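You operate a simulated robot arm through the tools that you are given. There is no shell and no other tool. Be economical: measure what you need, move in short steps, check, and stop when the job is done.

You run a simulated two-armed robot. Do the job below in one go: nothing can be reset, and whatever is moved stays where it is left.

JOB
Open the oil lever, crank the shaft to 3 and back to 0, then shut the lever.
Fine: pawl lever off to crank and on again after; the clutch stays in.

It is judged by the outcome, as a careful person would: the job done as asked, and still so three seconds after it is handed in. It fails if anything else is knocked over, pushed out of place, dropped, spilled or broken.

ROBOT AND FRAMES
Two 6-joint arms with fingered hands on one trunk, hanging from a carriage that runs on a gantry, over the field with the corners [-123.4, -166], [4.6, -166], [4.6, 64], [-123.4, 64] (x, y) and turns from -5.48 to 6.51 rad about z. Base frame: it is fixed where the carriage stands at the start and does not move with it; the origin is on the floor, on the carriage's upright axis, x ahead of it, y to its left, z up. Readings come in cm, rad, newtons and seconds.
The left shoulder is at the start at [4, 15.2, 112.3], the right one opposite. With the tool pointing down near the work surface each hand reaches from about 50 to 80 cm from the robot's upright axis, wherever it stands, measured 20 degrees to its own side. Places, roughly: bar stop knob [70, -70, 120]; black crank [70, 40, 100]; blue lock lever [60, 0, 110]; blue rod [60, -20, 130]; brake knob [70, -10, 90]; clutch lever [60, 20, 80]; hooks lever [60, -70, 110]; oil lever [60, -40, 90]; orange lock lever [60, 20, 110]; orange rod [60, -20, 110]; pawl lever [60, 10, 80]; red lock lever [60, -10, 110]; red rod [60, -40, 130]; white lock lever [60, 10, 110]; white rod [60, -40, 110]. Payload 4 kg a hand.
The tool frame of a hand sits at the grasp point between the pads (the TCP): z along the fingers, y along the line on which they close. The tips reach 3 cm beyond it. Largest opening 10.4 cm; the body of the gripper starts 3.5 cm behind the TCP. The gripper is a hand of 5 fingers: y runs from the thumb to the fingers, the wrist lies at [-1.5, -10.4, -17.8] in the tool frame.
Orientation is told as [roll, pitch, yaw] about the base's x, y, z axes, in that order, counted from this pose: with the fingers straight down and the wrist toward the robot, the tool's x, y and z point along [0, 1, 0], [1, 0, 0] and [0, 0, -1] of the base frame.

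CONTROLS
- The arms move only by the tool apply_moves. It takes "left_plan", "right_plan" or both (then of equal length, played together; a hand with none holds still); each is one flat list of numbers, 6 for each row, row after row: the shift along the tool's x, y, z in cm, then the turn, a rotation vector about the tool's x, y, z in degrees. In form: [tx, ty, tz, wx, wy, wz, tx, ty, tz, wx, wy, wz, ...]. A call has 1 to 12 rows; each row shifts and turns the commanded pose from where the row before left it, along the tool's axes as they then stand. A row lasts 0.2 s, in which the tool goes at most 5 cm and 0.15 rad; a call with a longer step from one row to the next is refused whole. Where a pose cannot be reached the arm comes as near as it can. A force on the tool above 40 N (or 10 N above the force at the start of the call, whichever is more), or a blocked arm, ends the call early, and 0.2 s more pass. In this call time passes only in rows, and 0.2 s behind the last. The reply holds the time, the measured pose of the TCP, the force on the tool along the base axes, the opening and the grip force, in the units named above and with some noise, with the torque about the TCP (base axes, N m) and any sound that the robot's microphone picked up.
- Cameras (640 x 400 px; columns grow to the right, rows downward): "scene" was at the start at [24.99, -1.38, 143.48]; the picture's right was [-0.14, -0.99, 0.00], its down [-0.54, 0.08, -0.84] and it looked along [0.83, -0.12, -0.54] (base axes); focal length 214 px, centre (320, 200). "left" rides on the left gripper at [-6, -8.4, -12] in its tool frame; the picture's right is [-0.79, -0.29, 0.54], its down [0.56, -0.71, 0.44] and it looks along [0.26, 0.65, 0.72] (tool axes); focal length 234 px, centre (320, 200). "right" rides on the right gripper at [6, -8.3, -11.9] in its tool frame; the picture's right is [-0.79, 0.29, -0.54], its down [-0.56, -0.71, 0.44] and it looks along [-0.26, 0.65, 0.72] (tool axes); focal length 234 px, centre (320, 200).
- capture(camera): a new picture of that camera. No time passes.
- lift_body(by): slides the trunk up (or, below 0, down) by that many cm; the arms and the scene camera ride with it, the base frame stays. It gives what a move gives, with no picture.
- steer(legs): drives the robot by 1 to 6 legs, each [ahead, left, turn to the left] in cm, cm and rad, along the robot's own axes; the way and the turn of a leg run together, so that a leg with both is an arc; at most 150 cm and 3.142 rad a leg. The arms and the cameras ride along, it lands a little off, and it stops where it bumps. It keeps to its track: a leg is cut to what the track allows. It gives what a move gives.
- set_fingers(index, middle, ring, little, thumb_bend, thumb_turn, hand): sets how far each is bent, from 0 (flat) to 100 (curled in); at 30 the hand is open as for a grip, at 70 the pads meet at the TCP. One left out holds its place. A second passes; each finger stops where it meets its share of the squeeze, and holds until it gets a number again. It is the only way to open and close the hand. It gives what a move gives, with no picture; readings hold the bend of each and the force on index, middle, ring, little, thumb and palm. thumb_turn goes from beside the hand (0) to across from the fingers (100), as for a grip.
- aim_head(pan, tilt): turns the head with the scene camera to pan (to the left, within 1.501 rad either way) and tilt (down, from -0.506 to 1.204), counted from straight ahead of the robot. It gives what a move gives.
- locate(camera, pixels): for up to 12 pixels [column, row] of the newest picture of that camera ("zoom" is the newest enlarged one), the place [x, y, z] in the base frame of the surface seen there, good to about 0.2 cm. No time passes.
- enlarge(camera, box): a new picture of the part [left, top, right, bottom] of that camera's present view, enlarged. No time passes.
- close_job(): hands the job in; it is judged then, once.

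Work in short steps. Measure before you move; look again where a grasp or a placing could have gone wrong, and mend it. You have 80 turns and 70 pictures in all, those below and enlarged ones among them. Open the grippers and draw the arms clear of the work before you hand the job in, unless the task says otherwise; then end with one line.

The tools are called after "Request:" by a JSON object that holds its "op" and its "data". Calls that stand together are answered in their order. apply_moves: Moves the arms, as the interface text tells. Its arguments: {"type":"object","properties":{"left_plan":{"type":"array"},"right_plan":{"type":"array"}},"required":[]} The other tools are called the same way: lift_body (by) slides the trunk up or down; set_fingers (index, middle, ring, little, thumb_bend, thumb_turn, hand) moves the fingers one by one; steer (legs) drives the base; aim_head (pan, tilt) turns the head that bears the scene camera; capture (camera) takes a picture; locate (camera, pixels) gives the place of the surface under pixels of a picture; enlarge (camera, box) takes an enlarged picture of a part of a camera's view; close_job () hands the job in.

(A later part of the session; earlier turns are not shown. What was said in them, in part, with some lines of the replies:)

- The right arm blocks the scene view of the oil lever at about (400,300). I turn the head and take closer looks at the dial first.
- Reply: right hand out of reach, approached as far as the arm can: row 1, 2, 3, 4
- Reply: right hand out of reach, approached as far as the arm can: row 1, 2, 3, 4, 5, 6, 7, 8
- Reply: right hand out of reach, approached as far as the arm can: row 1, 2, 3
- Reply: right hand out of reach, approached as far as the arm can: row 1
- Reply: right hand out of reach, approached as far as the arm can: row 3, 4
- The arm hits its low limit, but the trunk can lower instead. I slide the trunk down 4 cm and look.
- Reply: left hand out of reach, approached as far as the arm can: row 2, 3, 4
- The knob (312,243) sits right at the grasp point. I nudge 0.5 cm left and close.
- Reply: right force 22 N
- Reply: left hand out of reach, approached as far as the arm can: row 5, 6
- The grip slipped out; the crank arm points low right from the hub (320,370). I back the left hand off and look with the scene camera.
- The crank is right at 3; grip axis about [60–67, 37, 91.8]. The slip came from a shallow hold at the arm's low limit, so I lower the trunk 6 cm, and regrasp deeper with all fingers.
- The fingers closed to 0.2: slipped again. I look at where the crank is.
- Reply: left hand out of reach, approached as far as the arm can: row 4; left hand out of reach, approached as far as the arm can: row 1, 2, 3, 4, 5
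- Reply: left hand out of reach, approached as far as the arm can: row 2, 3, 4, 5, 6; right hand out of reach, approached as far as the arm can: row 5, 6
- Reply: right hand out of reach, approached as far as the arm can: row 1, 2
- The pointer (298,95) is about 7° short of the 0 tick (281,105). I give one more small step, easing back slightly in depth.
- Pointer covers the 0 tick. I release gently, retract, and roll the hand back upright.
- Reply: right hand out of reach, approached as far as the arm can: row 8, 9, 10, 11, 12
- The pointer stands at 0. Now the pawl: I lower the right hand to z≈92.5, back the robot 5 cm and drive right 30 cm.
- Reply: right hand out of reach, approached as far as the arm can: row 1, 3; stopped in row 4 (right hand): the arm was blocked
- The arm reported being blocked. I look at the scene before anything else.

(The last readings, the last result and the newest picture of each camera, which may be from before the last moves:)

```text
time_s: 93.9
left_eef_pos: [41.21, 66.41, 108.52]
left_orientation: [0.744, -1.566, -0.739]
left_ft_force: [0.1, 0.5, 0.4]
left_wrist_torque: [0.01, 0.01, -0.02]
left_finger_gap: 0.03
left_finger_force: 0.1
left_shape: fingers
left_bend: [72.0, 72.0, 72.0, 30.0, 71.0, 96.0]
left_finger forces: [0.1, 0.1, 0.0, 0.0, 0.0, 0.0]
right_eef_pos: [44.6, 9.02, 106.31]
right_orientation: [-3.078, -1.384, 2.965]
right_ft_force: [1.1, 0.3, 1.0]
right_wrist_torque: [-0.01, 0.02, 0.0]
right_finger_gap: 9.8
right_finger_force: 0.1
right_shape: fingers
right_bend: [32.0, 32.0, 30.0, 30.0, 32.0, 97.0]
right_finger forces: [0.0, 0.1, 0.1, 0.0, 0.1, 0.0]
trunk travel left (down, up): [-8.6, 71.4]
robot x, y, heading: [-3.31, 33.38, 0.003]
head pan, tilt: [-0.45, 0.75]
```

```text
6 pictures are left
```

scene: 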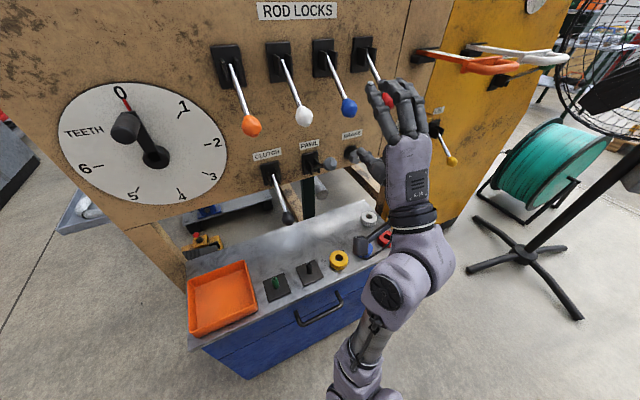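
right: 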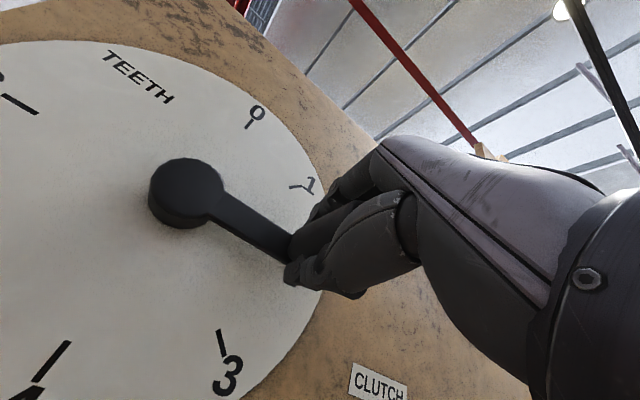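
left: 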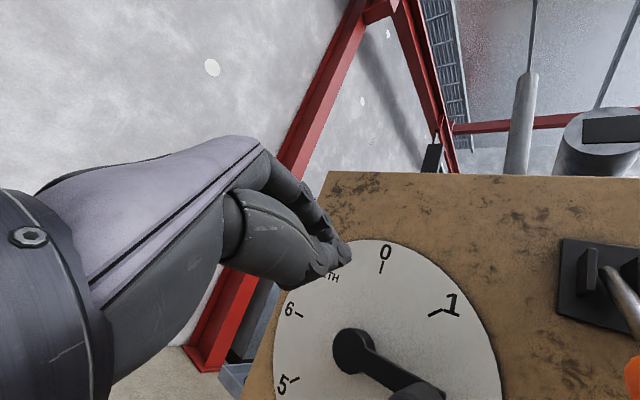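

All items are in place and the dial shows 0. The arm was just badly folded: I back off 8 cm, extend and straighten the right hand, then lower it.

Request:
{"op": "steer", "data": {"legs": [[-8, 0, 0]]}}

Request:
{"op": "apply_moves", "data": {"right_plan": [-2, 0, 3, 3.6, 2, 0, -2, 0, 3, 3.6, 2, 0, -2, 0, 3, 3.5, 2, 0]}}

Request:
{"op": "apply_moves", "data": {"right_plan": [0, -3.3, 0, 0, 0, 0, 0, -3.3, 0, 0, 0, 0, 0, -3.3, 0, 0, 0, 0, 0, -3.3, 0, 0, 0, 0]}}

```text
time_s: 94.9
left_eef_pos: [33.39, 66.42, 108.58]
left_orientation: [0.734, -1.568, -0.728]
left_ft_force: [0.0, -0.4, -0.1]
left_wrist_torque: [0.0, -0.01, -0.02]
left_finger_gap: 0.0
left_finger_force: 0.1
left_shape: fingers
left_bend: [72.0, 72.0, 72.0, 30.0, 71.0, 96.0]
left_finger forces: [0.0, 0.0, 0.0, 0.0, 0.0, 0.0]
right_eef_pos: [36.78, 9.0, 106.23]
right_orientation: [-3.081, -1.386, 2.964]
right_ft_force: [1.1, 0.6, -0.3]
right_wrist_torque: [-0.01, 0.01, -0.01]
right_finger_gap: 9.81
right_finger_force: 0.1
right_shape: fingers
right_bend: [32.0, 32.0, 30.0, 30.0, 32.0, 97.0]
right_finger forces: [0.1, 0.1, 0.0, 0.1, 0.0, 0.0]
trunk travel left (down, up): [-8.6, 71.4]
robot x, y, heading: [-10.77, 33.6, 0.004]
head pan, tilt: [-0.45, 0.75]
```

```text
time_s: 95.7
left_eef_pos: [33.45, 66.21, 108.54]
left_orientation: [0.645, -1.568, -0.641]
left_ft_force: [0.0, -0.1, 0.4]
left_wrist_torque: [0.04, 0.02, 0.04]
left_finger_gap: 0.0
left_finger_force: 0.1
left_shape: fingers
left_bend: [72.0, 72.0, 72.0, 30.0, 71.0, 96.0]
left_finger forces: [0.0, 0.0, 0.0, 0.0, 0.0, 0.1]
right_eef_pos: [45.38, 2.06, 107.63]
right_orientation: [-1.423, -1.549, 1.41]
right_ft_force: [-0.1, 0.0, 1.0]
right_wrist_torque: [-0.02, -0.01, 0.04]
right_finger_gap: 9.82
right_finger_force: 0.0
right_shape: fingers
right_bend: [32.0, 32.0, 30.0, 30.0, 32.0, 97.0]
right_finger forces: [0.0, 0.1, 0.0, 0.0, 0.1, 0.0]
trunk travel left (down, up): [-8.6, 71.4]
robot x, y, heading: [-10.81, 32.92, 0.001]
head pan, tilt: [-0.45, 0.75]
```

```text
time_s: 96.7
left_eef_pos: [33.3, 66.34, 108.48]
left_orientation: [0.617, -1.566, -0.613]
left_ft_force: [-0.6, -0.3, -0.3]
left_wrist_torque: [0.0, 0.01, -0.01]
left_finger_gap: 0.01
left_finger_force: 0.1
left_shape: fingers
left_bend: [72.0, 72.0, 72.0, 30.0, 71.0, 96.0]
left_finger forces: [0.0, 0.1, 0.1, 0.1, 0.0, 0.0]
right_eef_pos: [44.98, 2.09, 94.23]
right_orientation: [-1.46, -1.547, 1.451]
right_ft_force: [0.2, -0.2, 1.0]
right_wrist_torque: [0.0, -0.01, 0.01]
right_finger_gap: 9.8
right_finger_force: 0.1
right_shape: fingers
right_bend: [32.0, 32.0, 30.0, 30.0, 32.0, 97.0]
right_finger forces: [0.0, 0.1, 0.0, 0.1, 0.0, 0.0]
trunk travel left (down, up): [-8.6, 71.4]
robot x, y, heading: [-10.96, 33.4, 0.002]
head pan, tilt: [-0.45, 0.75]
```

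Hand is upright at [45,2.1,94.2]. I drive 7 left and 7 ahead, then reach the last 5 cm onto the pawl knob.

Request:
{"op": "steer", "data": {"legs": [[0, 6.9, 0], [7, 0, 0]]}}

Request:
{"op": "capture", "data": {"camera": "right"}}

```text
time_s: 98.3
left_eef_pos: [40.17, 73.33, 108.56]
left_orientation: [0.849, -1.566, -0.846]
left_ft_force: [-0.5, -0.5, 0.0]
left_wrist_torque: [0.0, -0.01, -0.01]
left_finger_gap: 0.0
left_finger_force: 0.0
left_shape: fingers
left_bend: [72.0, 72.0, 72.0, 30.0, 71.0, 96.0]
left_finger forces: [0.0, 0.0, 0.0, 0.0, 0.0, 0.0]
right_eef_pos: [51.98, 9.11, 94.13]
right_orientation: [-1.425, -1.549, 1.412]
right_ft_force: [0.8, 0.3, -0.4]
right_wrist_torque: [-0.01, 0.0, 0.02]
right_finger_gap: 9.82
right_finger_force: 0.1
right_shape: fingers
right_bend: [32.0, 32.0, 30.0, 30.0, 32.0, 97.0]
right_finger forces: [0.0, 0.0, 0.0, 0.0, 0.1, 0.0]
trunk travel left (down, up): [-8.6, 71.4]
robot x, y, heading: [-4.12, 40.5, 0.003]
head pan, tilt: [-0.45, 0.75]
```

```text
5 pictures are left
```

right: 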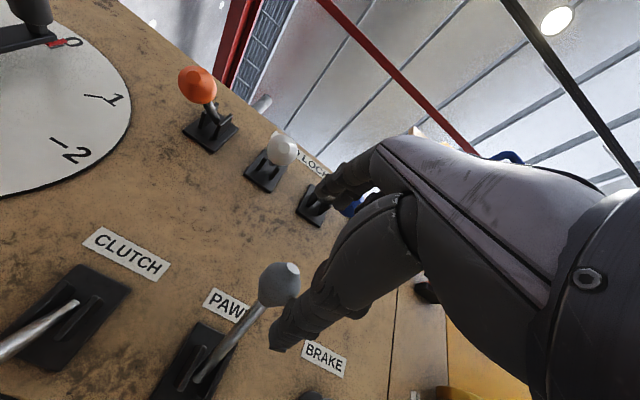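

Knob at (280,282), in line. I advance onto it and grip.

Request:
{"op": "apply_moves", "data": {"right_plan": [0, -0.6, 1, 0, 0, 0, 0, -0.6, 2, 0, 0, 0, 0, 0, 2.2, 0, 0, 0]}}

Request:
{"op": "set_fingers", "data": {"hand": "right", "index": 66, "middle": 66, "thumb_bend": 66}}

Request:
{"op": "apply_moves", "data": {"right_plan": [0, -1.1, -0.6, 0, 0, 0, 0, -1.1, -0.5, 0, 0, 0, 0, -1.1, -0.4, 0, 0, 0, 0, -1.1, -0.3, 0, 0, 0, 0, -1.1, -0.2, 0, 0, 0]}}

```text
time_s: 99.2
left_eef_pos: [40.26, 73.26, 108.5]
left_orientation: [0.817, -1.566, -0.81]
left_ft_force: [0.0, -0.2, -0.4]
left_wrist_torque: [-0.02, -0.01, 0.03]
left_finger_gap: 0.0
left_finger_force: 0.1
left_shape: fingers
left_bend: [72.0, 72.0, 72.0, 30.0, 71.0, 96.0]
left_finger forces: [0.1, 0.0, 0.0, 0.1, 0.0, 0.0]
right_eef_pos: [57.46, 9.09, 92.8]
right_orientation: [-1.374, -1.547, 1.366]
right_ft_force: [-0.5, -1.3, 0.5]
right_wrist_torque: [-0.01, 0.0, -0.01]
right_finger_gap: 9.79
right_finger_force: 0.1
right_shape: fingers
right_bend: [32.0, 32.0, 30.0, 30.0, 32.0, 97.0]
right_finger forces: [0.0, 0.0, 0.0, 0.0, 0.0, 0.0]
right hand out of reach, approached as far as the arm can: row 3
trunk travel left (down, up): [-8.6, 71.4]
robot x, y, heading: [-3.86, 40.66, 0.006]
head pan, tilt: [-0.45, 0.75]
```

```text
time_s: 100.2
left_eef_pos: [40.22, 73.35, 108.53]
left_orientation: [0.696, -1.565, -0.692]
left_ft_force: [0.1, 0.6, -0.1]
left_wrist_torque: [0.03, -0.01, -0.04]
left_finger_gap: 0.0
left_finger_force: 0.0
left_shape: fingers
left_bend: [72.0, 72.0, 72.0, 30.0, 71.0, 96.0]
left_finger forces: [0.0, 0.1, 0.1, 0.1, 0.0, 0.0]
right_eef_pos: [57.08, 9.24, 92.74]
right_orientation: [-1.29, -1.548, 1.28]
right_ft_force: [-1.3, 0.4, -7.2]
right_wrist_torque: [-0.03, 0.21, 0.02]
right_finger_gap: 2.34
right_finger_force: 3.1
right_shape: fingers
right_bend: [66.0, 66.0, 30.0, 30.0, 59.0, 96.0]
right_finger forces: [0.1, 0.2, 0.0, 0.0, 6.1, 0.0]
trunk travel left (down, up): [-8.6, 71.4]
robot x, y, heading: [-4.58, 40.16, 0.002]
head pan, tilt: [-0.45, 0.75]
```

```text
time_s: 101.3
left_eef_pos: [40.21, 73.28, 108.54]
left_orientation: [0.698, -1.568, -0.695]
left_ft_force: [0.4, -1.1, 0.1]
left_wrist_torque: [0.0, 0.0, 0.02]
left_finger_gap: 0.0
left_finger_force: 0.1
left_shape: fingers
left_bend: [72.0, 72.0, 72.0, 30.0, 71.0, 96.0]
left_finger forces: [0.0, 0.0, 0.1, 0.0, 0.1, 0.0]
right_eef_pos: [55.9, 12.7, 87.69]
right_orientation: [-1.534, -1.549, 1.522]
right_ft_force: [-1.0, 2.0, 3.3]
right_wrist_torque: [-0.16, -0.08, -0.01]
right_finger_gap: 1.18
right_finger_force: 1.4
right_shape: fingers
right_bend: [66.0, 66.0, 27.0, 30.0, 66.0, 97.0]
right_finger forces: [0.0, 0.0, 3.4, 0.0, 0.0, 0.0]
right hand out of reach, approached as far as the arm can: row 1, 2, 3, 4, 5
trunk travel left (down, up): [-8.6, 71.4]
robot x, y, heading: [-4.35, 40.32, 0.001]
head pan, tilt: [-0.45, 0.75]
```

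The arm drifted left (y 12.7) because it was folded too close to the shoulder; only the ring finger touches the knob. I back off, open, raise the trunk 6 cm and shift the hand outward for better reach.

Request:
{"op": "steer", "data": {"legs": [[-9, 0, 0]]}}

Request:
{"op": "set_fingers", "data": {"hand": "right", "index": 32, "middle": 32, "ring": 30, "thumb_bend": 32}}

Request:
{"op": "lift_body", "data": {"by": 6}}

Request:
{"op": "apply_moves", "data": {"right_plan": [-3, 0, 0.7, 0, 0, 0, -3, 0, 0.7, 0, 0, 0, -3, 0, 0.6, 0, 0, 0]}}

Request:
{"op": "capture", "data": {"camera": "right"}}

```text
time_s: 102.5
left_eef_pos: [31.03, 73.37, 108.5]
left_orientation: [0.753, -1.568, -0.747]
left_ft_force: [0.2, 1.0, -0.5]
left_wrist_torque: [0.01, 0.03, 0.01]
left_finger_gap: 0.0
left_finger_force: 0.1
left_shape: fingers
left_bend: [72.0, 72.0, 72.0, 30.0, 71.0, 96.0]
left_finger forces: [0.0, 0.0, 0.0, 0.0, 0.1, 0.1]
right_eef_pos: [46.84, 12.78, 87.66]
right_orientation: [-1.44, -1.548, 1.428]
right_ft_force: [0.2, 0.1, -0.6]
right_wrist_torque: [-0.02, -0.01, 0.04]
right_finger_gap: 1.2
right_finger_force: 0.1
right_shape: fingers
right_bend: [66.0, 66.0, 30.0, 30.0, 66.0, 97.0]
right_finger forces: [0.0, 0.1, 0.0, 0.1, 0.1, 0.1]
trunk travel left (down, up): [-8.6, 71.4]
robot x, y, heading: [-13.03, 40.21, -0.0]
head pan, tilt: [-0.45, 0.75]
```

```text
time_s: 103.5
left_eef_pos: [31.08, 73.3, 108.57]
left_orientation: [0.748, -1.568, -0.745]
left_ft_force: [-1.4, -0.5, 1.6]
left_wrist_torque: [0.01, 0.0, -0.01]
left_finger_gap: 0.0
left_finger_force: 0.1
left_shape: fingers
left_bend: [72.0, 72.0, 72.0, 30.0, 71.0, 96.0]
left_finger forces: [0.1, 0.0, 0.0, 0.0, 0.0, 0.0]
right_eef_pos: [46.69, 12.85, 87.66]
right_orientation: [-1.438, -1.548, 1.427]
right_ft_force: [-0.5, 0.4, 0.7]
right_wrist_torque: [0.03, 0.04, 0.02]
right_finger_gap: 9.79
right_finger_force: 0.1
right_shape: fingers
right_bend: [32.0, 32.0, 30.0, 30.0, 32.0, 97.0]
right_finger forces: [0.1, 0.0, 0.1, 0.0, 0.0, 0.1]
trunk travel left (down, up): [-8.6, 71.4]
robot x, y, heading: [-13.48, 40.32, 0.004]
head pan, tilt: [-0.45, 0.75]
```

```text
time_s: 104.5
left_eef_pos: [31.07, 73.34, 114.56]
left_orientation: [0.699, -1.567, -0.693]
left_ft_force: [0.0, 0.3, -0.1]
left_wrist_torque: [-0.01, -0.01, 0.01]
left_finger_gap: 0.0
left_finger_force: 0.1
left_shape: fingers
left_bend: [72.0, 72.0, 72.0, 30.0, 71.0, 96.0]
left_finger forces: [0.0, 0.0, 0.0, 0.0, 0.0, 0.1]
right_eef_pos: [46.71, 12.82, 93.62]
right_orientation: [-1.425, -1.549, 1.412]
right_ft_force: [0.2, -0.1, -0.1]
right_wrist_torque: [-0.02, 0.0, 0.03]
right_finger_gap: 9.79
right_finger_force: 0.0
right_shape: fingers
right_bend: [32.0, 32.0, 30.0, 30.0, 32.0, 97.0]
right_finger forces: [0.1, 0.2, 0.0, 0.0, 0.0, 0.0]
trunk travel left (down, up): [-14.6, 65.4]
robot x, y, heading: [-13.48, 40.28, 0.003]
head pan, tilt: [-0.45, 0.75]
```

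```text
time_s: 105.3
left_eef_pos: [30.97, 72.95, 114.49]
left_orientation: [0.183, -1.568, -0.175]
left_ft_force: [-0.7, -0.2, 0.7]
left_wrist_torque: [0.01, -0.02, 0.03]
left_finger_gap: 0.0
left_finger_force: 0.0
left_shape: fingers
left_bend: [72.0, 72.0, 72.0, 30.0, 71.0, 96.0]
left_finger forces: [0.1, 0.0, 0.0, 0.0, 0.0, 0.0]
right_eef_pos: [47.43, 7.34, 94.63]
right_orientation: [-2.268, -1.456, 2.342]
right_ft_force: [0.6, -0.9, 0.0]
right_wrist_torque: [0.01, 0.02, 0.04]
right_finger_gap: 9.8
right_finger_force: 0.0
right_shape: fingers
right_bend: [32.0, 32.0, 30.0, 30.0, 32.0, 97.0]
right_finger forces: [0.1, 0.0, 0.1, 0.1, 0.0, 0.0]
right hand out of reach, approached as far as the arm can: row 1, 2, 3
trunk travel left (down, up): [-14.6, 65.4]
robot x, y, heading: [-13.08, 40.82, -0.002]
head pan, tilt: [-0.45, 0.75]
```

```text
4 pictures are left
```

right: 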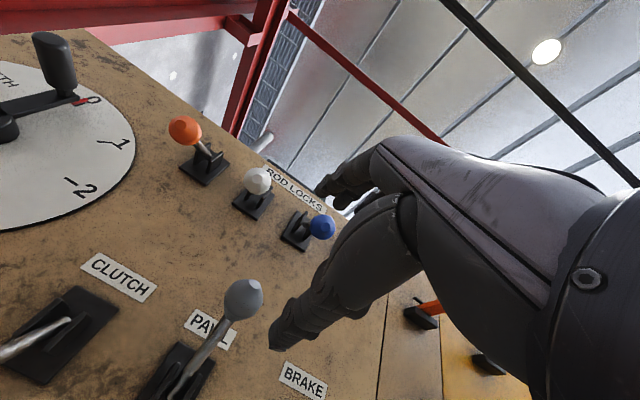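

Pawl is still fully up. Outward was the wrong way for this arm posture; I straighten the hand, come back inward to where it was well posed, and reposition with the base.

Request:
{"op": "apply_moves", "data": {"right_plan": [2, -0.6, 0, 4.2, -4.5, 5, 2, -0.6, 0, 0, 0, 0, 1, -0.6, 0, 0, 0, 0]}}

Request:
{"op": "locate", "data": {"camera": "right", "pixels": [[243, 298], [225, 335]]}}

```text
time_s: 106.1
left_eef_pos: [30.94, 73.29, 114.49]
left_orientation: [0.729, -1.569, -0.724]
left_ft_force: [0.1, 0.7, -0.4]
left_wrist_torque: [0.05, -0.01, 0.0]
left_finger_gap: 0.0
left_finger_force: 0.1
left_shape: fingers
left_bend: [72.0, 72.0, 72.0, 30.0, 71.0, 96.0]
left_finger forces: [0.0, 0.0, 0.1, 0.0, 0.0, 0.0]
right_eef_pos: [47.27, 9.0, 92.9]
right_orientation: [-1.299, -1.479, 1.384]
right_ft_force: [-0.4, 0.3, 0.2]
right_wrist_torque: [-0.05, 0.03, -0.02]
right_finger_gap: 9.81
right_finger_force: 0.0
right_shape: fingers
right_bend: [32.0, 32.0, 30.0, 30.0, 32.0, 97.0]
right_finger forces: [0.1, 0.1, 0.0, 0.1, 0.0, 0.0]
right hand out of reach, approached as far as the arm can: row 1
trunk travel left (down, up): [-14.6, 65.4]
robot x, y, heading: [-13.04, 40.28, 0.0]
head pan, tilt: [-0.45, 0.75]
```

```text
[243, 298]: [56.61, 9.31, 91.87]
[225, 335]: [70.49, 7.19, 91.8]
```

The hand is at [47.3,9.0,92.9], in line with the knob (y 9.3). I'll use only base and trunk moves now: drive 9.6 cm ahead and grip.

Request:
{"op": "steer", "data": {"legs": [[9.6, 0, 0]]}}

Request:
{"op": "set_fingers", "data": {"hand": "right", "index": 66, "middle": 66, "ring": 50, "thumb_bend": 66}}

Request:
{"op": "lift_body", "data": {"by": -1.5}}

```text
time_s: 107.2
left_eef_pos: [40.51, 73.21, 114.57]
left_orientation: [0.722, -1.566, -0.718]
left_ft_force: [0.2, 0.4, 0.3]
left_wrist_torque: [-0.01, -0.01, 0.02]
left_finger_gap: 0.0
left_finger_force: 0.1
left_shape: fingers
left_bend: [72.0, 72.0, 72.0, 30.0, 71.0, 96.0]
left_finger forces: [0.0, 0.0, 0.0, 0.0, 0.0, 0.0]
right_eef_pos: [56.68, 9.05, 92.95]
right_orientation: [-1.297, -1.483, 1.385]
right_ft_force: [-0.3, -0.2, 0.3]
right_wrist_torque: [0.01, 0.01, -0.02]
right_finger_gap: 9.82
right_finger_force: 0.0
right_shape: fingers
right_bend: [32.0, 32.0, 30.0, 30.0, 32.0, 97.0]
right_finger forces: [0.1, 0.1, 0.0, 0.0, 0.0, 0.1]
trunk travel left (down, up): [-14.6, 65.4]
robot x, y, heading: [-3.76, 40.08, 0.004]
head pan, tilt: [-0.45, 0.75]
```

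```text
time_s: 108.2
left_eef_pos: [40.52, 73.26, 114.48]
left_orientation: [0.723, -1.565, -0.717]
left_ft_force: [1.1, -0.6, -0.8]
left_wrist_torque: [0.04, -0.03, 0.03]
left_finger_gap: 0.03
left_finger_force: 0.0
left_shape: fingers
left_bend: [72.0, 72.0, 72.0, 30.0, 71.0, 96.0]
left_finger forces: [0.1, 0.0, 0.0, 0.0, 0.0, 0.0]
right_eef_pos: [56.72, 9.11, 92.9]
right_orientation: [-1.276, -1.482, 1.362]
right_ft_force: [2.0, 0.1, -6.2]
right_wrist_torque: [-0.04, 0.19, -0.03]
right_finger_gap: 2.38
right_finger_force: 4.4
right_shape: fingers
right_bend: [65.0, 65.0, 50.0, 30.0, 59.0, 97.0]
right_finger forces: [0.7, 0.7, 0.1, 0.1, 7.1, 0.0]
trunk travel left (down, up): [-14.6, 65.4]
robot x, y, heading: [-4.04, 40.25, -0.003]
head pan, tilt: [-0.45, 0.75]
```

```text
time_s: 108.8
left_eef_pos: [40.63, 73.18, 113.02]
left_orientation: [0.721, -1.566, -0.716]
left_ft_force: [0.0, -0.4, -0.5]
left_wrist_torque: [-0.02, 0.02, -0.02]
left_finger_gap: 0.01
left_finger_force: 0.0
left_shape: fingers
left_bend: [72.0, 72.0, 72.0, 30.0, 71.0, 96.0]
left_finger forces: [0.0, 0.1, 0.0, 0.1, 0.0, 0.0]
right_eef_pos: [56.61, 8.94, 91.53]
right_orientation: [-1.325, -1.481, 1.412]
right_ft_force: [-2.6, 0.7, 2.9]
right_wrist_torque: [-0.03, -0.04, 0.01]
right_finger_gap: 2.09
right_finger_force: 4.5
right_shape: fingers
right_bend: [62.0, 63.0, 50.0, 30.0, 63.0, 97.0]
right_finger forces: [3.4, 2.2, 0.1, 0.0, 2.5, 0.0]
trunk travel left (down, up): [-13.1, 66.9]
robot x, y, heading: [-3.73, 40.45, 0.004]
head pan, tilt: [-0.45, 0.75]
```

Held and following. I continue down with trunk moves, with small base moves to follow the arc.

Request:
{"op": "steer", "data": {"legs": [[-1.3, 0, 0]]}}

Request:
{"op": "lift_body", "data": {"by": -3}}

Request:
{"op": "steer", "data": {"legs": [[-0.8, 0, 0]]}}

Request:
{"op": "lift_body", "data": {"by": -3}}

Request:
{"op": "lift_body", "data": {"by": -2.5}}

```text
time_s: 109.6
left_eef_pos: [39.4, 73.26, 113.17]
left_orientation: [0.955, -1.568, -0.951]
left_ft_force: [0.0, -0.1, 0.1]
left_wrist_torque: [0.01, -0.01, 0.0]
left_finger_gap: 0.02
left_finger_force: 0.0
left_shape: fingers
left_bend: [72.0, 72.0, 72.0, 30.0, 71.0, 96.0]
left_finger forces: [0.0, 0.0, 0.1, 0.1, 0.0, 0.0]
right_eef_pos: [55.56, 8.99, 91.63]
right_orientation: [-1.322, -1.483, 1.408]
right_ft_force: [3.9, 2.5, -0.1]
right_wrist_torque: [0.0, 0.08, 0.04]
right_finger_gap: 2.23
right_finger_force: 5.4
right_shape: fingers
right_bend: [62.0, 63.0, 50.0, 30.0, 62.0, 96.0]
right_finger forces: [3.2, 3.5, 0.0, 0.0, 4.9, 0.1]
trunk travel left (down, up): [-13.1, 66.9]
robot x, y, heading: [-5.03, 40.47, 0.002]
head pan, tilt: [-0.45, 0.75]
```

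```text
time_s: 110.3
left_eef_pos: [39.35, 73.26, 110.04]
left_orientation: [0.754, -1.569, -0.75]
left_ft_force: [-0.4, -0.6, 0.3]
left_wrist_torque: [-0.01, 0.0, -0.01]
left_finger_gap: 0.0
left_finger_force: 0.1
left_shape: fingers
left_bend: [72.0, 72.0, 72.0, 30.0, 71.0, 96.0]
left_finger forces: [0.0, 0.0, 0.0, 0.0, 0.0, 0.0]
right_eef_pos: [55.41, 9.01, 88.49]
right_orientation: [-1.302, -1.482, 1.388]
right_ft_force: [-1.3, 1.9, 1.2]
right_wrist_torque: [0.03, 0.0, 0.01]
right_finger_gap: 1.8
right_finger_force: 3.0
right_shape: fingers
right_bend: [63.0, 64.0, 50.0, 30.0, 64.0, 97.0]
right_finger forces: [2.4, 1.1, 0.0, 0.0, 2.4, 0.1]
trunk travel left (down, up): [-10.1, 69.9]
robot x, y, heading: [-5.21, 40.55, 0.004]
head pan, tilt: [-0.45, 0.75]
```

```text
time_s: 111.1
left_eef_pos: [38.57, 73.24, 110.09]
left_orientation: [0.985, -1.567, -0.979]
left_ft_force: [-0.5, 1.0, 1.3]
left_wrist_torque: [0.03, -0.04, 0.03]
left_finger_gap: 0.01
left_finger_force: 0.0
left_shape: fingers
left_bend: [72.0, 72.0, 72.0, 30.0, 71.0, 96.0]
left_finger forces: [0.1, 0.1, 0.1, 0.2, 0.0, 0.0]
right_eef_pos: [54.9, 9.07, 88.52]
right_orientation: [-1.322, -1.483, 1.409]
right_ft_force: [8.9, 2.9, -0.1]
right_wrist_torque: [-0.02, 0.02, 0.03]
right_finger_gap: 2.17
right_finger_force: 5.8
right_shape: fingers
right_bend: [63.0, 64.0, 50.0, 30.0, 62.0, 96.0]
right_finger forces: [3.2, 4.0, 0.0, 0.0, 4.6, 0.0]
trunk travel left (down, up): [-10.1, 69.9]
robot x, y, heading: [-6.22, 40.53, 0.003]
head pan, tilt: [-0.45, 0.75]
```

```text
time_s: 111.8
left_eef_pos: [38.55, 73.31, 107.0]
left_orientation: [0.839, -1.567, -0.834]
left_ft_force: [0.6, 1.3, 0.0]
left_wrist_torque: [-0.03, -0.01, 0.0]
left_finger_gap: 0.0
left_finger_force: 0.0
left_shape: fingers
left_bend: [72.0, 72.0, 72.0, 30.0, 71.0, 96.0]
left_finger forces: [0.0, 0.0, 0.1, 0.1, 0.0, 0.1]
right_eef_pos: [54.72, 9.09, 85.52]
right_orientation: [-1.302, -1.482, 1.388]
right_ft_force: [3.5, 1.9, -1.2]
right_wrist_torque: [0.02, -0.08, 0.04]
right_finger_gap: 2.06
right_finger_force: 4.3
right_shape: fingers
right_bend: [64.0, 64.0, 50.0, 30.0, 62.0, 96.0]
right_finger forces: [1.8, 1.8, 0.0, 0.1, 5.1, 0.0]
trunk travel left (down, up): [-7.1, 72.9]
robot x, y, heading: [-5.44, 40.21, 0.002]
head pan, tilt: [-0.45, 0.75]
```

```text
time_s: 112.5
left_eef_pos: [38.43, 73.29, 104.48]
left_orientation: [0.901, -1.568, -0.896]
left_ft_force: [0.1, -0.9, -0.9]
left_wrist_torque: [0.02, -0.01, 0.02]
left_finger_gap: 0.0
left_finger_force: 0.0
left_shape: fingers
left_bend: [72.0, 72.0, 72.0, 30.0, 71.0, 96.0]
left_finger forces: [0.0, 0.1, 0.1, 0.0, 0.1, 0.0]
right_eef_pos: [54.7, 9.12, 82.86]
right_orientation: [-1.298, -1.483, 1.386]
right_ft_force: [3.9, 1.7, -1.8]
right_wrist_torque: [0.02, 0.02, 0.01]
right_finger_gap: 2.03
right_finger_force: 4.5
right_shape: fingers
right_bend: [64.0, 64.0, 50.0, 30.0, 61.0, 96.0]
right_finger forces: [1.1, 2.4, 0.0, 0.1, 5.4, 0.1]
trunk travel left (down, up): [-4.6, 75.4]
robot x, y, heading: [-5.86, 40.07, 0.0]
head pan, tilt: [-0.45, 0.75]
```

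Still held at z 82.9. I follow forward 1.2 cm and lower the rest.

Request:
{"op": "steer", "data": {"legs": [[1.2, 0, 0]]}}

Request:
{"op": "lift_body", "data": {"by": -3}}

Request:
{"op": "steer", "data": {"legs": [[0.8, 0, 0]]}}

Request:
{"op": "lift_body", "data": {"by": -1.5}}

Request:
{"op": "locate", "data": {"camera": "right", "pixels": [[243, 298]]}}

```text
time_s: 113.3
left_eef_pos: [39.72, 73.3, 104.59]
left_orientation: [0.745, -1.565, -0.74]
left_ft_force: [0.0, -1.5, 0.0]
left_wrist_torque: [-0.01, -0.02, -0.04]
left_finger_gap: 0.0
left_finger_force: 0.0
left_shape: fingers
left_bend: [72.0, 72.0, 72.0, 30.0, 71.0, 96.0]
left_finger forces: [0.1, 0.0, 0.0, 0.0, 0.1, 0.0]
right_eef_pos: [55.81, 9.1, 83.04]
right_orientation: [-1.304, -1.484, 1.391]
right_ft_force: [0.3, 1.3, -2.9]
right_wrist_torque: [0.01, 0.01, 0.02]
right_finger_gap: 1.65
right_finger_force: 2.5
right_shape: fingers
right_bend: [65.0, 65.0, 50.0, 30.0, 63.0, 96.0]
right_finger forces: [0.5, 1.0, 0.0, 0.0, 4.3, 0.1]
trunk travel left (down, up): [-4.6, 75.4]
robot x, y, heading: [-4.65, 40.47, 0.006]
head pan, tilt: [-0.45, 0.75]
```

```text
time_s: 114.0
left_eef_pos: [39.97, 73.24, 101.72]
left_orientation: [1.048, -1.568, -1.048]
left_ft_force: [0.0, 0.1, 0.3]
left_wrist_torque: [0.0, -0.02, 0.03]
left_finger_gap: 0.0
left_finger_force: 0.1
left_shape: fingers
left_bend: [72.0, 72.0, 72.0, 30.0, 71.0, 96.0]
left_finger forces: [0.0, 0.0, 0.0, 0.1, 0.0, 0.0]
right_eef_pos: [56.07, 9.05, 80.1]
right_orientation: [-1.315, -1.482, 1.401]
right_ft_force: [11.6, 0.1, 0.7]
right_wrist_torque: [0.01, -0.06, -0.05]
right_finger_gap: 2.12
right_finger_force: 5.8
right_shape: fingers
right_bend: [62.0, 62.0, 50.0, 30.0, 62.0, 96.0]
right_finger forces: [2.6, 4.3, 0.1, 0.0, 4.7, 0.0]
trunk travel left (down, up): [-1.6, 78.4]
robot x, y, heading: [-4.86, 40.32, 0.006]
head pan, tilt: [-0.45, 0.75]
```

```text
time_s: 114.8
left_eef_pos: [40.38, 73.2, 101.43]
left_orientation: [0.734, -1.567, -0.729]
left_ft_force: [0.2, 0.7, -0.2]
left_wrist_torque: [0.03, -0.03, 0.01]
left_finger_gap: 0.0
left_finger_force: 0.0
left_shape: fingers
left_bend: [72.0, 72.0, 72.0, 30.0, 71.0, 96.0]
left_finger forces: [0.1, 0.1, 0.0, 0.1, 0.0, 0.1]
right_eef_pos: [56.56, 9.1, 80.0]
right_orientation: [-1.293, -1.483, 1.381]
right_ft_force: [-2.1, 1.7, -4.3]
right_wrist_torque: [0.01, -0.04, -0.01]
right_finger_gap: 2.25
right_finger_force: 6.4
right_shape: fingers
right_bend: [65.0, 63.0, 50.0, 30.0, 60.0, 96.0]
right_finger forces: [0.8, 3.7, 0.0, 0.0, 7.9, 0.1]
trunk travel left (down, up): [-1.6, 78.4]
robot x, y, heading: [-3.69, 40.46, 0.003]
head pan, tilt: [-0.45, 0.75]
```

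```text
time_s: 115.4
left_eef_pos: [40.61, 73.3, 100.15]
left_orientation: [0.849, -1.568, -0.845]
left_ft_force: [-0.5, -0.3, -0.1]
left_wrist_torque: [0.04, 0.03, 0.01]
left_finger_gap: 0.02
left_finger_force: 0.0
left_shape: fingers
left_bend: [72.0, 72.0, 72.0, 30.0, 71.0, 96.0]
left_finger forces: [0.1, 0.0, 0.0, 0.0, 0.0, 0.0]
right_eef_pos: [56.75, 9.0, 78.72]
right_orientation: [-1.348, -1.481, 1.435]
right_ft_force: [0.3, 0.8, 8.3]
right_wrist_torque: [0.04, -0.4, -0.01]
right_finger_gap: 2.3
right_finger_force: 8.0
right_shape: fingers
right_bend: [61.0, 60.0, 50.0, 30.0, 62.0, 96.0]
right_finger forces: [3.5, 8.4, 0.0, 0.1, 3.9, 0.1]
trunk travel left (down, up): [-0.1, 79.9]
robot x, y, heading: [-3.7, 40.4, -0.002]
head pan, tilt: [-0.45, 0.75]
```

```text
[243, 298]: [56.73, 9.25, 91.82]
```

There's 8 N upward at z 78.7: the pawl lever is on its lower stop, as it was at first. I open, back off 10 cm, and check with a picture.

Request:
{"op": "set_fingers", "data": {"hand": "right", "index": 30, "middle": 30, "ring": 30, "thumb_bend": 30}}

Request:
{"op": "steer", "data": {"legs": [[-11, 0, 0], [0, -48.5, 0]]}}

Request:
{"op": "aim_head", "data": {"pan": -0.1, "tilt": 0.4}}

Request:
{"op": "capture", "data": {"camera": "scene"}}

```text
time_s: 116.4
left_eef_pos: [40.51, 73.36, 100.02]
left_orientation: [0.711, -1.567, -0.708]
left_ft_force: [0.1, -0.4, -0.3]
left_wrist_torque: [0.0, -0.02, 0.02]
left_finger_gap: 0.01
left_finger_force: 0.0
left_shape: fingers
left_bend: [72.0, 72.0, 72.0, 30.0, 71.0, 96.0]
left_finger forces: [0.0, 0.0, 0.1, 0.0, 0.0, 0.1]
right_eef_pos: [56.55, 9.08, 78.53]
right_orientation: [-1.299, -1.481, 1.385]
right_ft_force: [-0.1, -0.1, -0.1]
right_wrist_torque: [0.03, -0.04, -0.02]
right_finger_gap: 10.29
right_finger_force: 0.1
right_shape: fingers
right_bend: [30.0, 30.0, 30.0, 30.0, 30.0, 97.0]
right_finger forces: [0.0, 0.1, 0.1, 0.0, 0.1, 0.0]
trunk travel left (down, up): [-0.1, 79.9]
robot x, y, heading: [-4.32, 40.5, 0.006]
head pan, tilt: [-0.45, 0.75]
```

```text
time_s: 120.0
left_eef_pos: [29.74, 25.65, 100.1]
left_orientation: [0.814, -1.566, -0.805]
left_ft_force: [0.7, -0.4, 0.2]
left_wrist_torque: [0.01, 0.0, 0.02]
left_finger_gap: 0.0
left_finger_force: 0.1
left_shape: fingers
left_bend: [72.0, 72.0, 72.0, 30.0, 71.0, 96.0]
left_finger forces: [0.1, 0.0, 0.1, 0.1, 0.0, 0.0]
right_eef_pos: [46.1, -38.5, 78.48]
right_orientation: [-1.296, -1.483, 1.386]
right_ft_force: [-1.1, 0.1, -0.3]
right_wrist_torque: [0.05, -0.02, -0.01]
right_finger_gap: 10.28
right_finger_force: 0.1
right_shape: fingers
right_bend: [30.0, 30.0, 30.0, 30.0, 30.0, 97.0]
right_finger forces: [0.0, 0.0, 0.0, 0.0, 0.1, 0.0]
trunk travel left (down, up): [-0.1, 79.9]
robot x, y, heading: [-14.3, -7.57, 0.005]
head pan, tilt: [-0.45, 0.75]
```

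```text
time_s: 120.8
left_eef_pos: [29.69, 25.51, 100.01]
left_orientation: [0.688, -1.565, -0.679]
left_ft_force: [0.0, 0.7, 0.1]
left_wrist_torque: [-0.01, -0.01, 0.04]
left_finger_gap: 0.01
left_finger_force: 0.1
left_shape: fingers
left_bend: [72.0, 72.0, 72.0, 30.0, 71.0, 96.0]
left_finger forces: [0.0, 0.0, 0.0, 0.1, 0.1, 0.0]
right_eef_pos: [46.02, -38.66, 78.43]
right_orientation: [-1.297, -1.483, 1.388]
right_ft_force: [0.5, -0.2, -0.1]
right_wrist_torque: [0.0, -0.02, 0.01]
right_finger_gap: 10.28
right_finger_force: 0.0
right_shape: fingers
right_bend: [30.0, 30.0, 30.0, 30.0, 30.0, 97.0]
right_finger forces: [0.0, 0.1, 0.0, 0.0, 0.1, 0.0]
trunk travel left (down, up): [-0.1, 79.9]
robot x, y, heading: [-14.75, -7.79, 0.007]
head pan, tilt: [-0.099, 0.4]
```

```text
3 pictures are left
```

scene: 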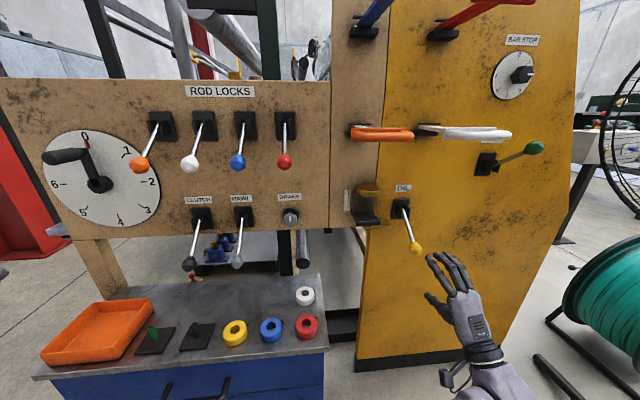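

The pawl is down again and the dial at 0. I confirm the oil knob at (415,249) and drive the open hand onto it.

Request:
{"op": "locate", "data": {"camera": "scene", "pixels": [[415, 249], [238, 261], [190, 263], [62, 156]]}}

Request:
{"op": "steer", "data": {"legs": [[0, -0.9, 0], [10.8, 0, 0]]}}

```text
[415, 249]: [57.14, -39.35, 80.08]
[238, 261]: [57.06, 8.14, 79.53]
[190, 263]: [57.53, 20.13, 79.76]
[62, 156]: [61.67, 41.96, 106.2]
```

```text
time_s: 122.4
left_eef_pos: [40.42, 24.51, 100.08]
left_orientation: [0.573, -1.565, -0.565]
left_ft_force: [-0.4, -0.7, 0.1]
left_wrist_torque: [0.0, -0.06, 0.01]
left_finger_gap: 0.0
left_finger_force: 0.0
left_shape: fingers
left_bend: [72.0, 72.0, 72.0, 30.0, 71.0, 96.0]
left_finger forces: [0.0, 0.0, 0.1, 0.1, 0.1, 0.1]
right_eef_pos: [56.64, -39.49, 78.4]
right_orientation: [-1.291, -1.48, 1.377]
right_ft_force: [0.5, -0.1, 0.1]
right_wrist_torque: [-0.03, 0.0, 0.02]
right_finger_gap: 10.31
right_finger_force: 0.0
right_shape: fingers
right_bend: [30.0, 30.0, 30.0, 30.0, 30.0, 97.0]
right_finger forces: [0.0, 0.0, 0.0, 0.0, 0.1, 0.0]
trunk travel left (down, up): [-0.1, 79.9]
robot x, y, heading: [-3.53, -8.56, 0.008]
head pan, tilt: [-0.099, 0.4]
```

At [56.6,-39.5,78.4] around the knob. I raise 0.5, grip, and begin lifting.

Request:
{"op": "lift_body", "data": {"by": 0.5}}

Request:
{"op": "set_fingers", "data": {"hand": "right", "index": 66, "middle": 66, "ring": 50, "thumb_bend": 66}}

Request:
{"op": "lift_body", "data": {"by": 1.5}}

Request:
{"op": "steer", "data": {"legs": [[-1.2, 0, 0]]}}

Request:
{"op": "lift_body", "data": {"by": 3}}

```text
time_s: 122.9
left_eef_pos: [40.42, 24.53, 100.56]
left_orientation: [0.666, -1.566, -0.659]
left_ft_force: [0.5, 0.2, 1.1]
left_wrist_torque: [-0.04, -0.02, 0.01]
left_finger_gap: 0.01
left_finger_force: 0.1
left_shape: fingers
left_bend: [72.0, 72.0, 72.0, 30.0, 71.0, 96.0]
left_finger forces: [0.0, 0.0, 0.0, 0.0, 0.1, 0.0]
right_eef_pos: [56.73, -39.64, 78.77]
right_orientation: [-1.29, -1.481, 1.381]
right_ft_force: [-0.1, 0.7, -0.5]
right_wrist_torque: [0.0, -0.01, -0.03]
right_finger_gap: 10.29
right_finger_force: 0.1
right_shape: fingers
right_bend: [30.0, 30.0, 30.0, 30.0, 30.0, 97.0]
right_finger forces: [0.0, 0.0, 0.0, 0.0, 0.0, 0.0]
trunk travel left (down, up): [-0.6, 79.4]
robot x, y, heading: [-4.0, -8.39, 0.004]
head pan, tilt: [-0.099, 0.4]
```

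```text
time_s: 123.9
left_eef_pos: [40.46, 24.65, 100.52]
left_orientation: [0.752, -1.568, -0.744]
left_ft_force: [0.3, 0.4, -0.7]
left_wrist_torque: [0.02, -0.01, -0.04]
left_finger_gap: 0.0
left_finger_force: 0.1
left_shape: fingers
left_bend: [72.0, 72.0, 72.0, 30.0, 71.0, 96.0]
left_finger forces: [0.0, 0.0, 0.0, 0.0, 0.1, 0.1]
right_eef_pos: [56.73, -39.38, 79.04]
right_orientation: [-1.327, -1.483, 1.416]
right_ft_force: [-3.4, 1.4, 8.2]
right_wrist_torque: [-0.07, -0.38, 0.03]
right_finger_gap: 1.76
right_finger_force: 6.6
right_shape: fingers
right_bend: [64.0, 59.0, 50.0, 30.0, 64.0, 97.0]
right_finger forces: [2.1, 9.5, 0.0, 0.1, 1.9, 0.0]
trunk travel left (down, up): [-0.6, 79.4]
robot x, y, heading: [-3.49, -8.51, 0.003]
head pan, tilt: [-0.099, 0.4]
```

```text
time_s: 124.5
left_eef_pos: [40.26, 24.67, 101.96]
left_orientation: [0.634, -1.566, -0.628]
left_ft_force: [0.2, -0.2, -0.1]
left_wrist_torque: [0.01, 0.02, -0.02]
left_finger_gap: 0.01
left_finger_force: 0.0
left_shape: fingers
left_bend: [72.0, 72.0, 72.0, 30.0, 71.0, 96.0]
left_finger forces: [0.0, 0.0, 0.1, 0.0, 0.0, 0.0]
right_eef_pos: [56.65, -39.54, 80.17]
right_orientation: [-1.229, -1.48, 1.32]
right_ft_force: [-3.6, 1.6, -7.6]
right_wrist_torque: [-0.07, 0.23, 0.02]
right_finger_gap: 2.26
right_finger_force: 5.6
right_shape: fingers
right_bend: [66.0, 64.0, 50.0, 30.0, 60.0, 96.0]
right_finger forces: [0.0, 1.2, 0.0, 0.0, 8.8, 0.0]
trunk travel left (down, up): [-2.1, 77.9]
robot x, y, heading: [-3.78, -8.34, 0.004]
head pan, tilt: [-0.099, 0.4]
```

```text
time_s: 125.3
left_eef_pos: [39.16, 24.66, 102.16]
left_orientation: [0.798, -1.565, -0.793]
left_ft_force: [-0.6, 0.8, -0.6]
left_wrist_torque: [0.04, -0.02, 0.01]
left_finger_gap: 0.0
left_finger_force: 0.0
left_shape: fingers
left_bend: [72.0, 72.0, 72.0, 30.0, 71.0, 96.0]
left_finger forces: [0.0, 0.1, 0.1, 0.1, 0.1, 0.0]
right_eef_pos: [55.6, -39.5, 80.3]
right_orientation: [-1.284, -1.48, 1.375]
right_ft_force: [2.1, 2.5, -3.5]
right_wrist_torque: [0.02, 0.01, 0.03]
right_finger_gap: 2.06
right_finger_force: 4.1
right_shape: fingers
right_bend: [66.0, 64.0, 50.0, 30.0, 61.0, 96.0]
right_finger forces: [0.0, 2.4, 0.0, 0.0, 5.7, 0.1]
trunk travel left (down, up): [-2.1, 77.9]
robot x, y, heading: [-5.43, -8.04, 0.006]
head pan, tilt: [-0.099, 0.4]
```

```text
time_s: 126.0
left_eef_pos: [39.16, 24.61, 104.99]
left_orientation: [0.704, -1.566, -0.698]
left_ft_force: [-0.6, 0.4, 0.4]
left_wrist_torque: [0.0, -0.02, 0.0]
left_finger_gap: 0.0
left_finger_force: 0.1
left_shape: fingers
left_bend: [72.0, 72.0, 72.0, 30.0, 71.0, 96.0]
left_finger forces: [0.0, 0.1, 0.0, 0.0, 0.0, 0.1]
right_eef_pos: [55.46, -39.38, 83.42]
right_orientation: [-1.281, -1.484, 1.369]
right_ft_force: [-2.9, 5.4, -3.6]
right_wrist_torque: [0.08, 0.08, 0.06]
right_finger_gap: 1.62
right_finger_force: 3.9
right_shape: fingers
right_bend: [66.0, 66.0, 50.0, 30.0, 64.0, 94.0]
right_finger forces: [0.1, 0.6, 0.0, 0.0, 7.3, 0.0]
trunk travel left (down, up): [-5.1, 74.9]
robot x, y, heading: [-4.78, -8.15, 0.007]
head pan, tilt: [-0.099, 0.4]
```

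Still held. I keep lifting, easing back a bit first, then forward past level.

Request:
{"op": "steer", "data": {"legs": [[-0.8, -0.3, 0]]}}

Request:
{"op": "lift_body", "data": {"by": 3}}

Request:
{"op": "lift_body", "data": {"by": 3}}

Request:
{"op": "enlarge", "data": {"camera": "scene", "box": [340, 150, 520, 300]}}

```text
time_s: 126.8
left_eef_pos: [38.46, 24.43, 105.14]
left_orientation: [0.894, -1.565, -0.887]
left_ft_force: [-0.7, 0.6, 0.0]
left_wrist_torque: [-0.04, -0.01, -0.01]
left_finger_gap: 0.01
left_finger_force: 0.1
left_shape: fingers
left_bend: [72.0, 72.0, 72.0, 30.0, 71.0, 96.0]
left_finger forces: [0.1, 0.1, 0.1, 0.0, 0.0, 0.1]
right_eef_pos: [54.72, -39.73, 83.36]
right_orientation: [-1.287, -1.484, 1.378]
right_ft_force: [3.3, 6.6, -2.0]
right_wrist_torque: [0.06, -0.01, 0.11]
right_finger_gap: 1.7
right_finger_force: 4.7
right_shape: fingers
right_bend: [65.0, 64.0, 50.0, 30.0, 63.0, 94.0]
right_finger forces: [0.8, 2.0, 0.0, 0.1, 7.2, 0.0]
trunk travel left (down, up): [-5.1, 74.9]
robot x, y, heading: [-5.93, -8.64, 0.005]
head pan, tilt: [-0.099, 0.4]
```

```text
time_s: 127.5
left_eef_pos: [38.57, 24.41, 108.03]
left_orientation: [0.791, -1.567, -0.783]
left_ft_force: [-0.2, 0.5, 0.4]
left_wrist_torque: [0.01, 0.02, 0.02]
left_finger_gap: 0.0
left_finger_force: 0.0
left_shape: fingers
left_bend: [72.0, 72.0, 72.0, 30.0, 71.0, 96.0]
left_finger forces: [0.0, 0.0, 0.1, 0.0, 0.0, 0.0]
right_eef_pos: [54.61, -39.73, 86.43]
right_orientation: [-1.298, -1.483, 1.389]
right_ft_force: [1.3, 3.5, 0.2]
right_wrist_torque: [0.01, -0.05, 0.08]
right_finger_gap: 1.74
right_finger_force: 4.0
right_shape: fingers
right_bend: [65.0, 64.0, 50.0, 30.0, 63.0, 95.0]
right_finger forces: [1.6, 1.9, 0.0, 0.0, 4.6, 0.0]
trunk travel left (down, up): [-8.1, 71.9]
robot x, y, heading: [-5.61, -8.75, 0.003]
head pan, tilt: [-0.099, 0.4]
```

```text
time_s: 128.3
left_eef_pos: [38.66, 24.4, 111.02]
left_orientation: [0.983, -1.567, -0.974]
left_ft_force: [-0.3, 0.3, -0.2]
left_wrist_torque: [-0.02, -0.01, 0.0]
left_finger_gap: 0.0
left_finger_force: 0.1
left_shape: fingers
left_bend: [72.0, 72.0, 72.0, 30.0, 71.0, 96.0]
left_finger forces: [0.0, 0.0, 0.1, 0.0, 0.1, 0.1]
right_eef_pos: [54.98, -39.7, 89.35]
right_orientation: [-1.289, -1.481, 1.379]
right_ft_force: [7.9, 4.2, -0.9]
right_wrist_torque: [0.05, 0.11, 0.09]
right_finger_gap: 1.88
right_finger_force: 5.6
right_shape: fingers
right_bend: [63.0, 64.0, 50.0, 30.0, 63.0, 95.0]
right_finger forces: [3.0, 4.3, 0.0, 0.0, 4.4, 0.0]
trunk travel left (down, up): [-11.1, 68.9]
robot x, y, heading: [-5.57, -8.58, 0.003]
head pan, tilt: [-0.099, 0.4]
```

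```text
2.67 times, centred on (430, 225) of scene
```

zoom: 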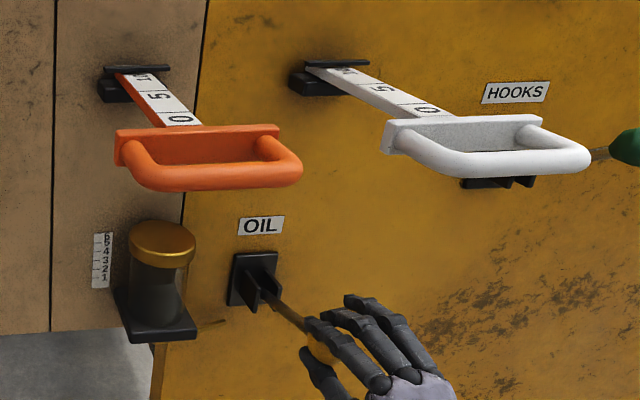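

The lever follows (above level now). I finish: forward 1.2, up 3, forward 0.9, up 1.

Request:
{"op": "steer", "data": {"legs": [[1.2, 0, 0]]}}

Request:
{"op": "lift_body", "data": {"by": 3}}

Request:
{"op": "steer", "data": {"legs": [[1, 0, 0]]}}

Request:
{"op": "lift_body", "data": {"by": 1.5}}

```text
time_s: 129.0
left_eef_pos: [39.62, 24.14, 110.98]
left_orientation: [0.725, -1.565, -0.716]
left_ft_force: [-0.5, 0.1, -0.3]
left_wrist_torque: [0.0, 0.01, 0.0]
left_finger_gap: 0.0
left_finger_force: 0.0
left_shape: fingers
left_bend: [72.0, 72.0, 72.0, 30.0, 71.0, 96.0]
left_finger forces: [0.0, 0.0, 0.0, 0.1, 0.0, 0.0]
right_eef_pos: [56.01, -39.84, 89.33]
right_orientation: [-1.273, -1.482, 1.363]
right_ft_force: [1.1, 0.7, 1.3]
right_wrist_torque: [-0.01, 0.01, 0.01]
right_finger_gap: 1.49
right_finger_force: 2.2
right_shape: fingers
right_bend: [64.0, 66.0, 50.0, 30.0, 65.0, 97.0]
right_finger forces: [2.0, 0.5, 0.1, 0.1, 1.1, 0.0]
trunk travel left (down, up): [-11.1, 68.9]
robot x, y, heading: [-4.84, -8.78, 0.002]
head pan, tilt: [-0.099, 0.4]
```

```text
time_s: 129.8
left_eef_pos: [39.82, 24.31, 114.09]
left_orientation: [0.91, -1.568, -0.902]
left_ft_force: [1.1, -0.3, 1.0]
left_wrist_torque: [0.0, -0.01, -0.03]
left_finger_gap: 0.0
left_finger_force: 0.1
left_shape: fingers
left_bend: [72.0, 72.0, 72.0, 30.0, 71.0, 96.0]
left_finger forces: [0.1, 0.0, 0.0, 0.0, 0.0, 0.1]
right_eef_pos: [56.23, -39.78, 92.38]
right_orientation: [-1.278, -1.481, 1.372]
right_ft_force: [5.7, 2.3, -0.9]
right_wrist_torque: [0.0, -0.02, 0.01]
right_finger_gap: 1.79
right_finger_force: 3.7
right_shape: fingers
right_bend: [65.0, 65.0, 50.0, 30.0, 63.0, 96.0]
right_finger forces: [1.4, 1.9, 0.1, 0.0, 3.7, 0.0]
trunk travel left (down, up): [-14.1, 65.9]
robot x, y, heading: [-4.62, -8.75, 0.006]
head pan, tilt: [-0.099, 0.4]
```

```text
time_s: 130.5
left_eef_pos: [40.59, 24.38, 113.99]
left_orientation: [0.804, -1.564, -0.795]
left_ft_force: [-0.3, 0.3, -0.4]
left_wrist_torque: [0.01, 0.01, 0.01]
left_finger_gap: 0.0
left_finger_force: 0.1
left_shape: fingers
left_bend: [72.0, 72.0, 72.0, 30.0, 71.0, 96.0]
left_finger forces: [0.0, 0.1, 0.0, 0.0, 0.0, 0.0]
right_eef_pos: [56.94, -39.82, 92.32]
right_orientation: [-1.262, -1.48, 1.353]
right_ft_force: [0.8, 2.6, 0.7]
right_wrist_torque: [-0.03, -0.02, 0.06]
right_finger_gap: 1.65
right_finger_force: 3.4
right_shape: fingers
right_bend: [64.0, 65.0, 50.0, 30.0, 64.0, 96.0]
right_finger forces: [2.4, 1.5, 0.0, 0.1, 2.6, 0.0]
trunk travel left (down, up): [-14.1, 65.9]
robot x, y, heading: [-3.36, -8.36, 0.005]
head pan, tilt: [-0.099, 0.4]
```

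```text
time_s: 131.2
left_eef_pos: [40.8, 24.37, 115.6]
left_orientation: [0.826, -1.566, -0.82]
left_ft_force: [-0.3, -0.1, -0.2]
left_wrist_torque: [0.03, -0.01, 0.0]
left_finger_gap: 0.02
left_finger_force: 0.1
left_shape: fingers
left_bend: [72.0, 72.0, 72.0, 30.0, 71.0, 96.0]
left_finger forces: [0.0, 0.0, 0.0, 0.0, 0.0, 0.1]
right_eef_pos: [57.09, -39.71, 93.76]
right_orientation: [-1.225, -1.48, 1.314]
right_ft_force: [2.8, 1.6, -8.9]
right_wrist_torque: [0.05, 0.09, 0.06]
right_finger_gap: 2.31
right_finger_force: 4.6
right_shape: fingers
right_bend: [66.0, 66.0, 50.0, 30.0, 59.0, 95.0]
right_finger forces: [0.0, 0.1, 0.0, 0.0, 8.9, 0.0]
trunk travel left (down, up): [-15.6, 64.4]
robot x, y, heading: [-3.61, -8.91, 0.005]
head pan, tilt: [-0.099, 0.4]
```

8.9 N downward at z 93.8: the lever is at its upper stop as at the start. I open the hand, back well off, and check.

Request:
{"op": "set_fingers", "data": {"hand": "right", "index": 32, "middle": 32, "ring": 30, "thumb_bend": 30}}

Request:
{"op": "steer", "data": {"legs": [[-35, 0, 0]]}}

Request:
{"op": "set_fingers", "data": {"hand": "left", "index": 30, "middle": 30, "ring": 30, "thumb_bend": 30}}

Request:
{"op": "capture", "data": {"camera": "scene"}}

```text
time_s: 132.2
left_eef_pos: [40.62, 24.29, 115.64]
left_orientation: [0.779, -1.564, -0.773]
left_ft_force: [-0.2, 0.1, 0.0]
left_wrist_torque: [0.01, 0.04, 0.02]
left_finger_gap: 0.01
left_finger_force: 0.0
left_shape: fingers
left_bend: [72.0, 72.0, 72.0, 30.0, 71.0, 96.0]
left_finger forces: [0.1, 0.0, 0.0, 0.0, 0.0, 0.1]
right_eef_pos: [57.03, -39.84, 93.9]
right_orientation: [-1.265, -1.483, 1.356]
right_ft_force: [-0.3, -0.7, 0.5]
right_wrist_torque: [0.02, 0.0, -0.01]
right_finger_gap: 10.07
right_finger_force: 0.1
right_shape: fingers
right_bend: [32.0, 32.0, 30.0, 30.0, 30.0, 97.0]
right_finger forces: [0.0, 0.0, 0.0, 0.1, 0.0, 0.1]
trunk travel left (down, up): [-15.6, 64.4]
robot x, y, heading: [-3.56, -8.39, 0.006]
head pan, tilt: [-0.099, 0.4]
```

```text
time_s: 134.4
left_eef_pos: [4.85, 24.25, 115.53]
left_orientation: [0.778, -1.568, -0.769]
left_ft_force: [0.2, -0.3, 0.2]
left_wrist_torque: [-0.04, -0.01, 0.02]
left_finger_gap: 0.01
left_finger_force: 0.0
left_shape: fingers
left_bend: [72.0, 72.0, 72.0, 30.0, 71.0, 96.0]
left_finger forces: [0.0, 0.0, 0.0, 0.0, 0.1, 0.1]
right_eef_pos: [21.46, -39.92, 93.82]
right_orientation: [-1.27, -1.481, 1.362]
right_ft_force: [0.4, 1.6, -0.1]
right_wrist_torque: [-0.04, 0.03, 0.02]
right_finger_gap: 10.02
right_finger_force: 0.0
right_shape: fingers
right_bend: [32.0, 32.0, 30.0, 30.0, 30.0, 97.0]
right_finger forces: [0.0, 0.1, 0.1, 0.0, 0.0, 0.0]
trunk travel left (down, up): [-15.6, 64.4]
robot x, y, heading: [-39.51, -8.99, 0.006]
head pan, tilt: [-0.099, 0.4]
```

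```text
time_s: 135.4
left_eef_pos: [4.81, 24.25, 115.54]
left_orientation: [0.777, -1.569, -0.769]
left_ft_force: [-0.3, -0.7, -0.1]
left_wrist_torque: [0.06, -0.01, -0.01]
left_finger_gap: 10.28
left_finger_force: 0.0
left_shape: fingers
left_bend: [30.0, 30.0, 30.0, 30.0, 30.0, 97.0]
left_finger forces: [0.1, 0.0, 0.1, 0.0, 0.1, 0.0]
right_eef_pos: [21.53, -39.8, 93.87]
right_orientation: [-1.268, -1.483, 1.36]
right_ft_force: [-0.3, -0.3, -0.5]
right_wrist_torque: [-0.02, 0.0, 0.0]
right_finger_gap: 10.03
right_finger_force: 0.0
right_shape: fingers
right_bend: [32.0, 32.0, 30.0, 30.0, 30.0, 97.0]
right_finger forces: [0.0, 0.1, 0.0, 0.0, 0.1, 0.0]
trunk travel left (down, up): [-15.6, 64.4]
robot x, y, heading: [-39.4, -8.85, 0.011]
head pan, tilt: [-0.099, 0.4]
```

```text
1 pictures are left
```

scene: 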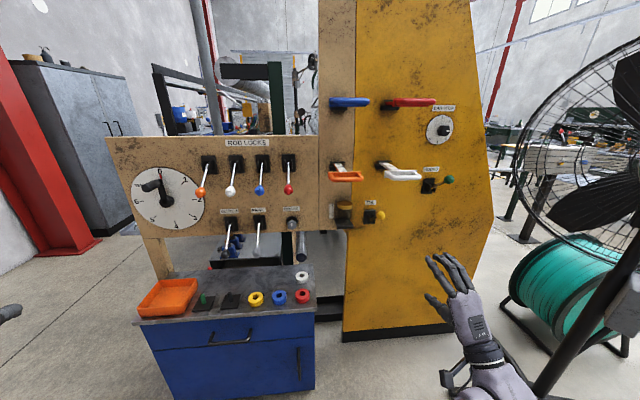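

I measure the final oil, pawl and clutch knobs, and the crank grip, and zoom on the dial with the last picture.

Request:
{"op": "locate", "data": {"camera": "scene", "pixels": [[381, 215], [257, 255], [227, 256], [150, 186]]}}

Request:
{"op": "enlarge", "data": {"camera": "scene", "box": [120, 155, 216, 235]}}

```text
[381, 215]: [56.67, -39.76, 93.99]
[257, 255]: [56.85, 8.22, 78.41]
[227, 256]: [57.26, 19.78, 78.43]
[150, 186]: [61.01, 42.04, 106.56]
```

```text
5.00 times, centred on (168, 195) of scene
```

zoom: 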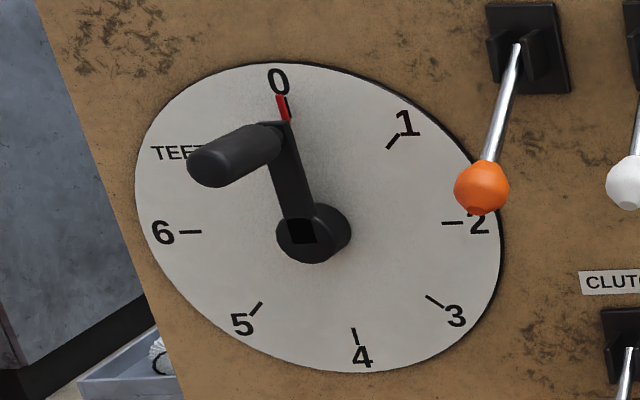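

The dial pointer is on 0. The oil knob is up (z 94.0), the pawl knob is down, the clutch is unmoved and both hands are open and clear, so I hand the job in.

Request:
{"op": "close_job", "data": {}}

```text
The job is handed in.
```

The job is handed in: I opened the oil lever, cranked the shaft to 3 and back to 0, put the pawl on again and shut the oil lever. The clutch was left in. The oil jar ran empty because the lever stayed open for about 110 seconds, partly because my grip on the crank slipped and I had to take hold of it again.
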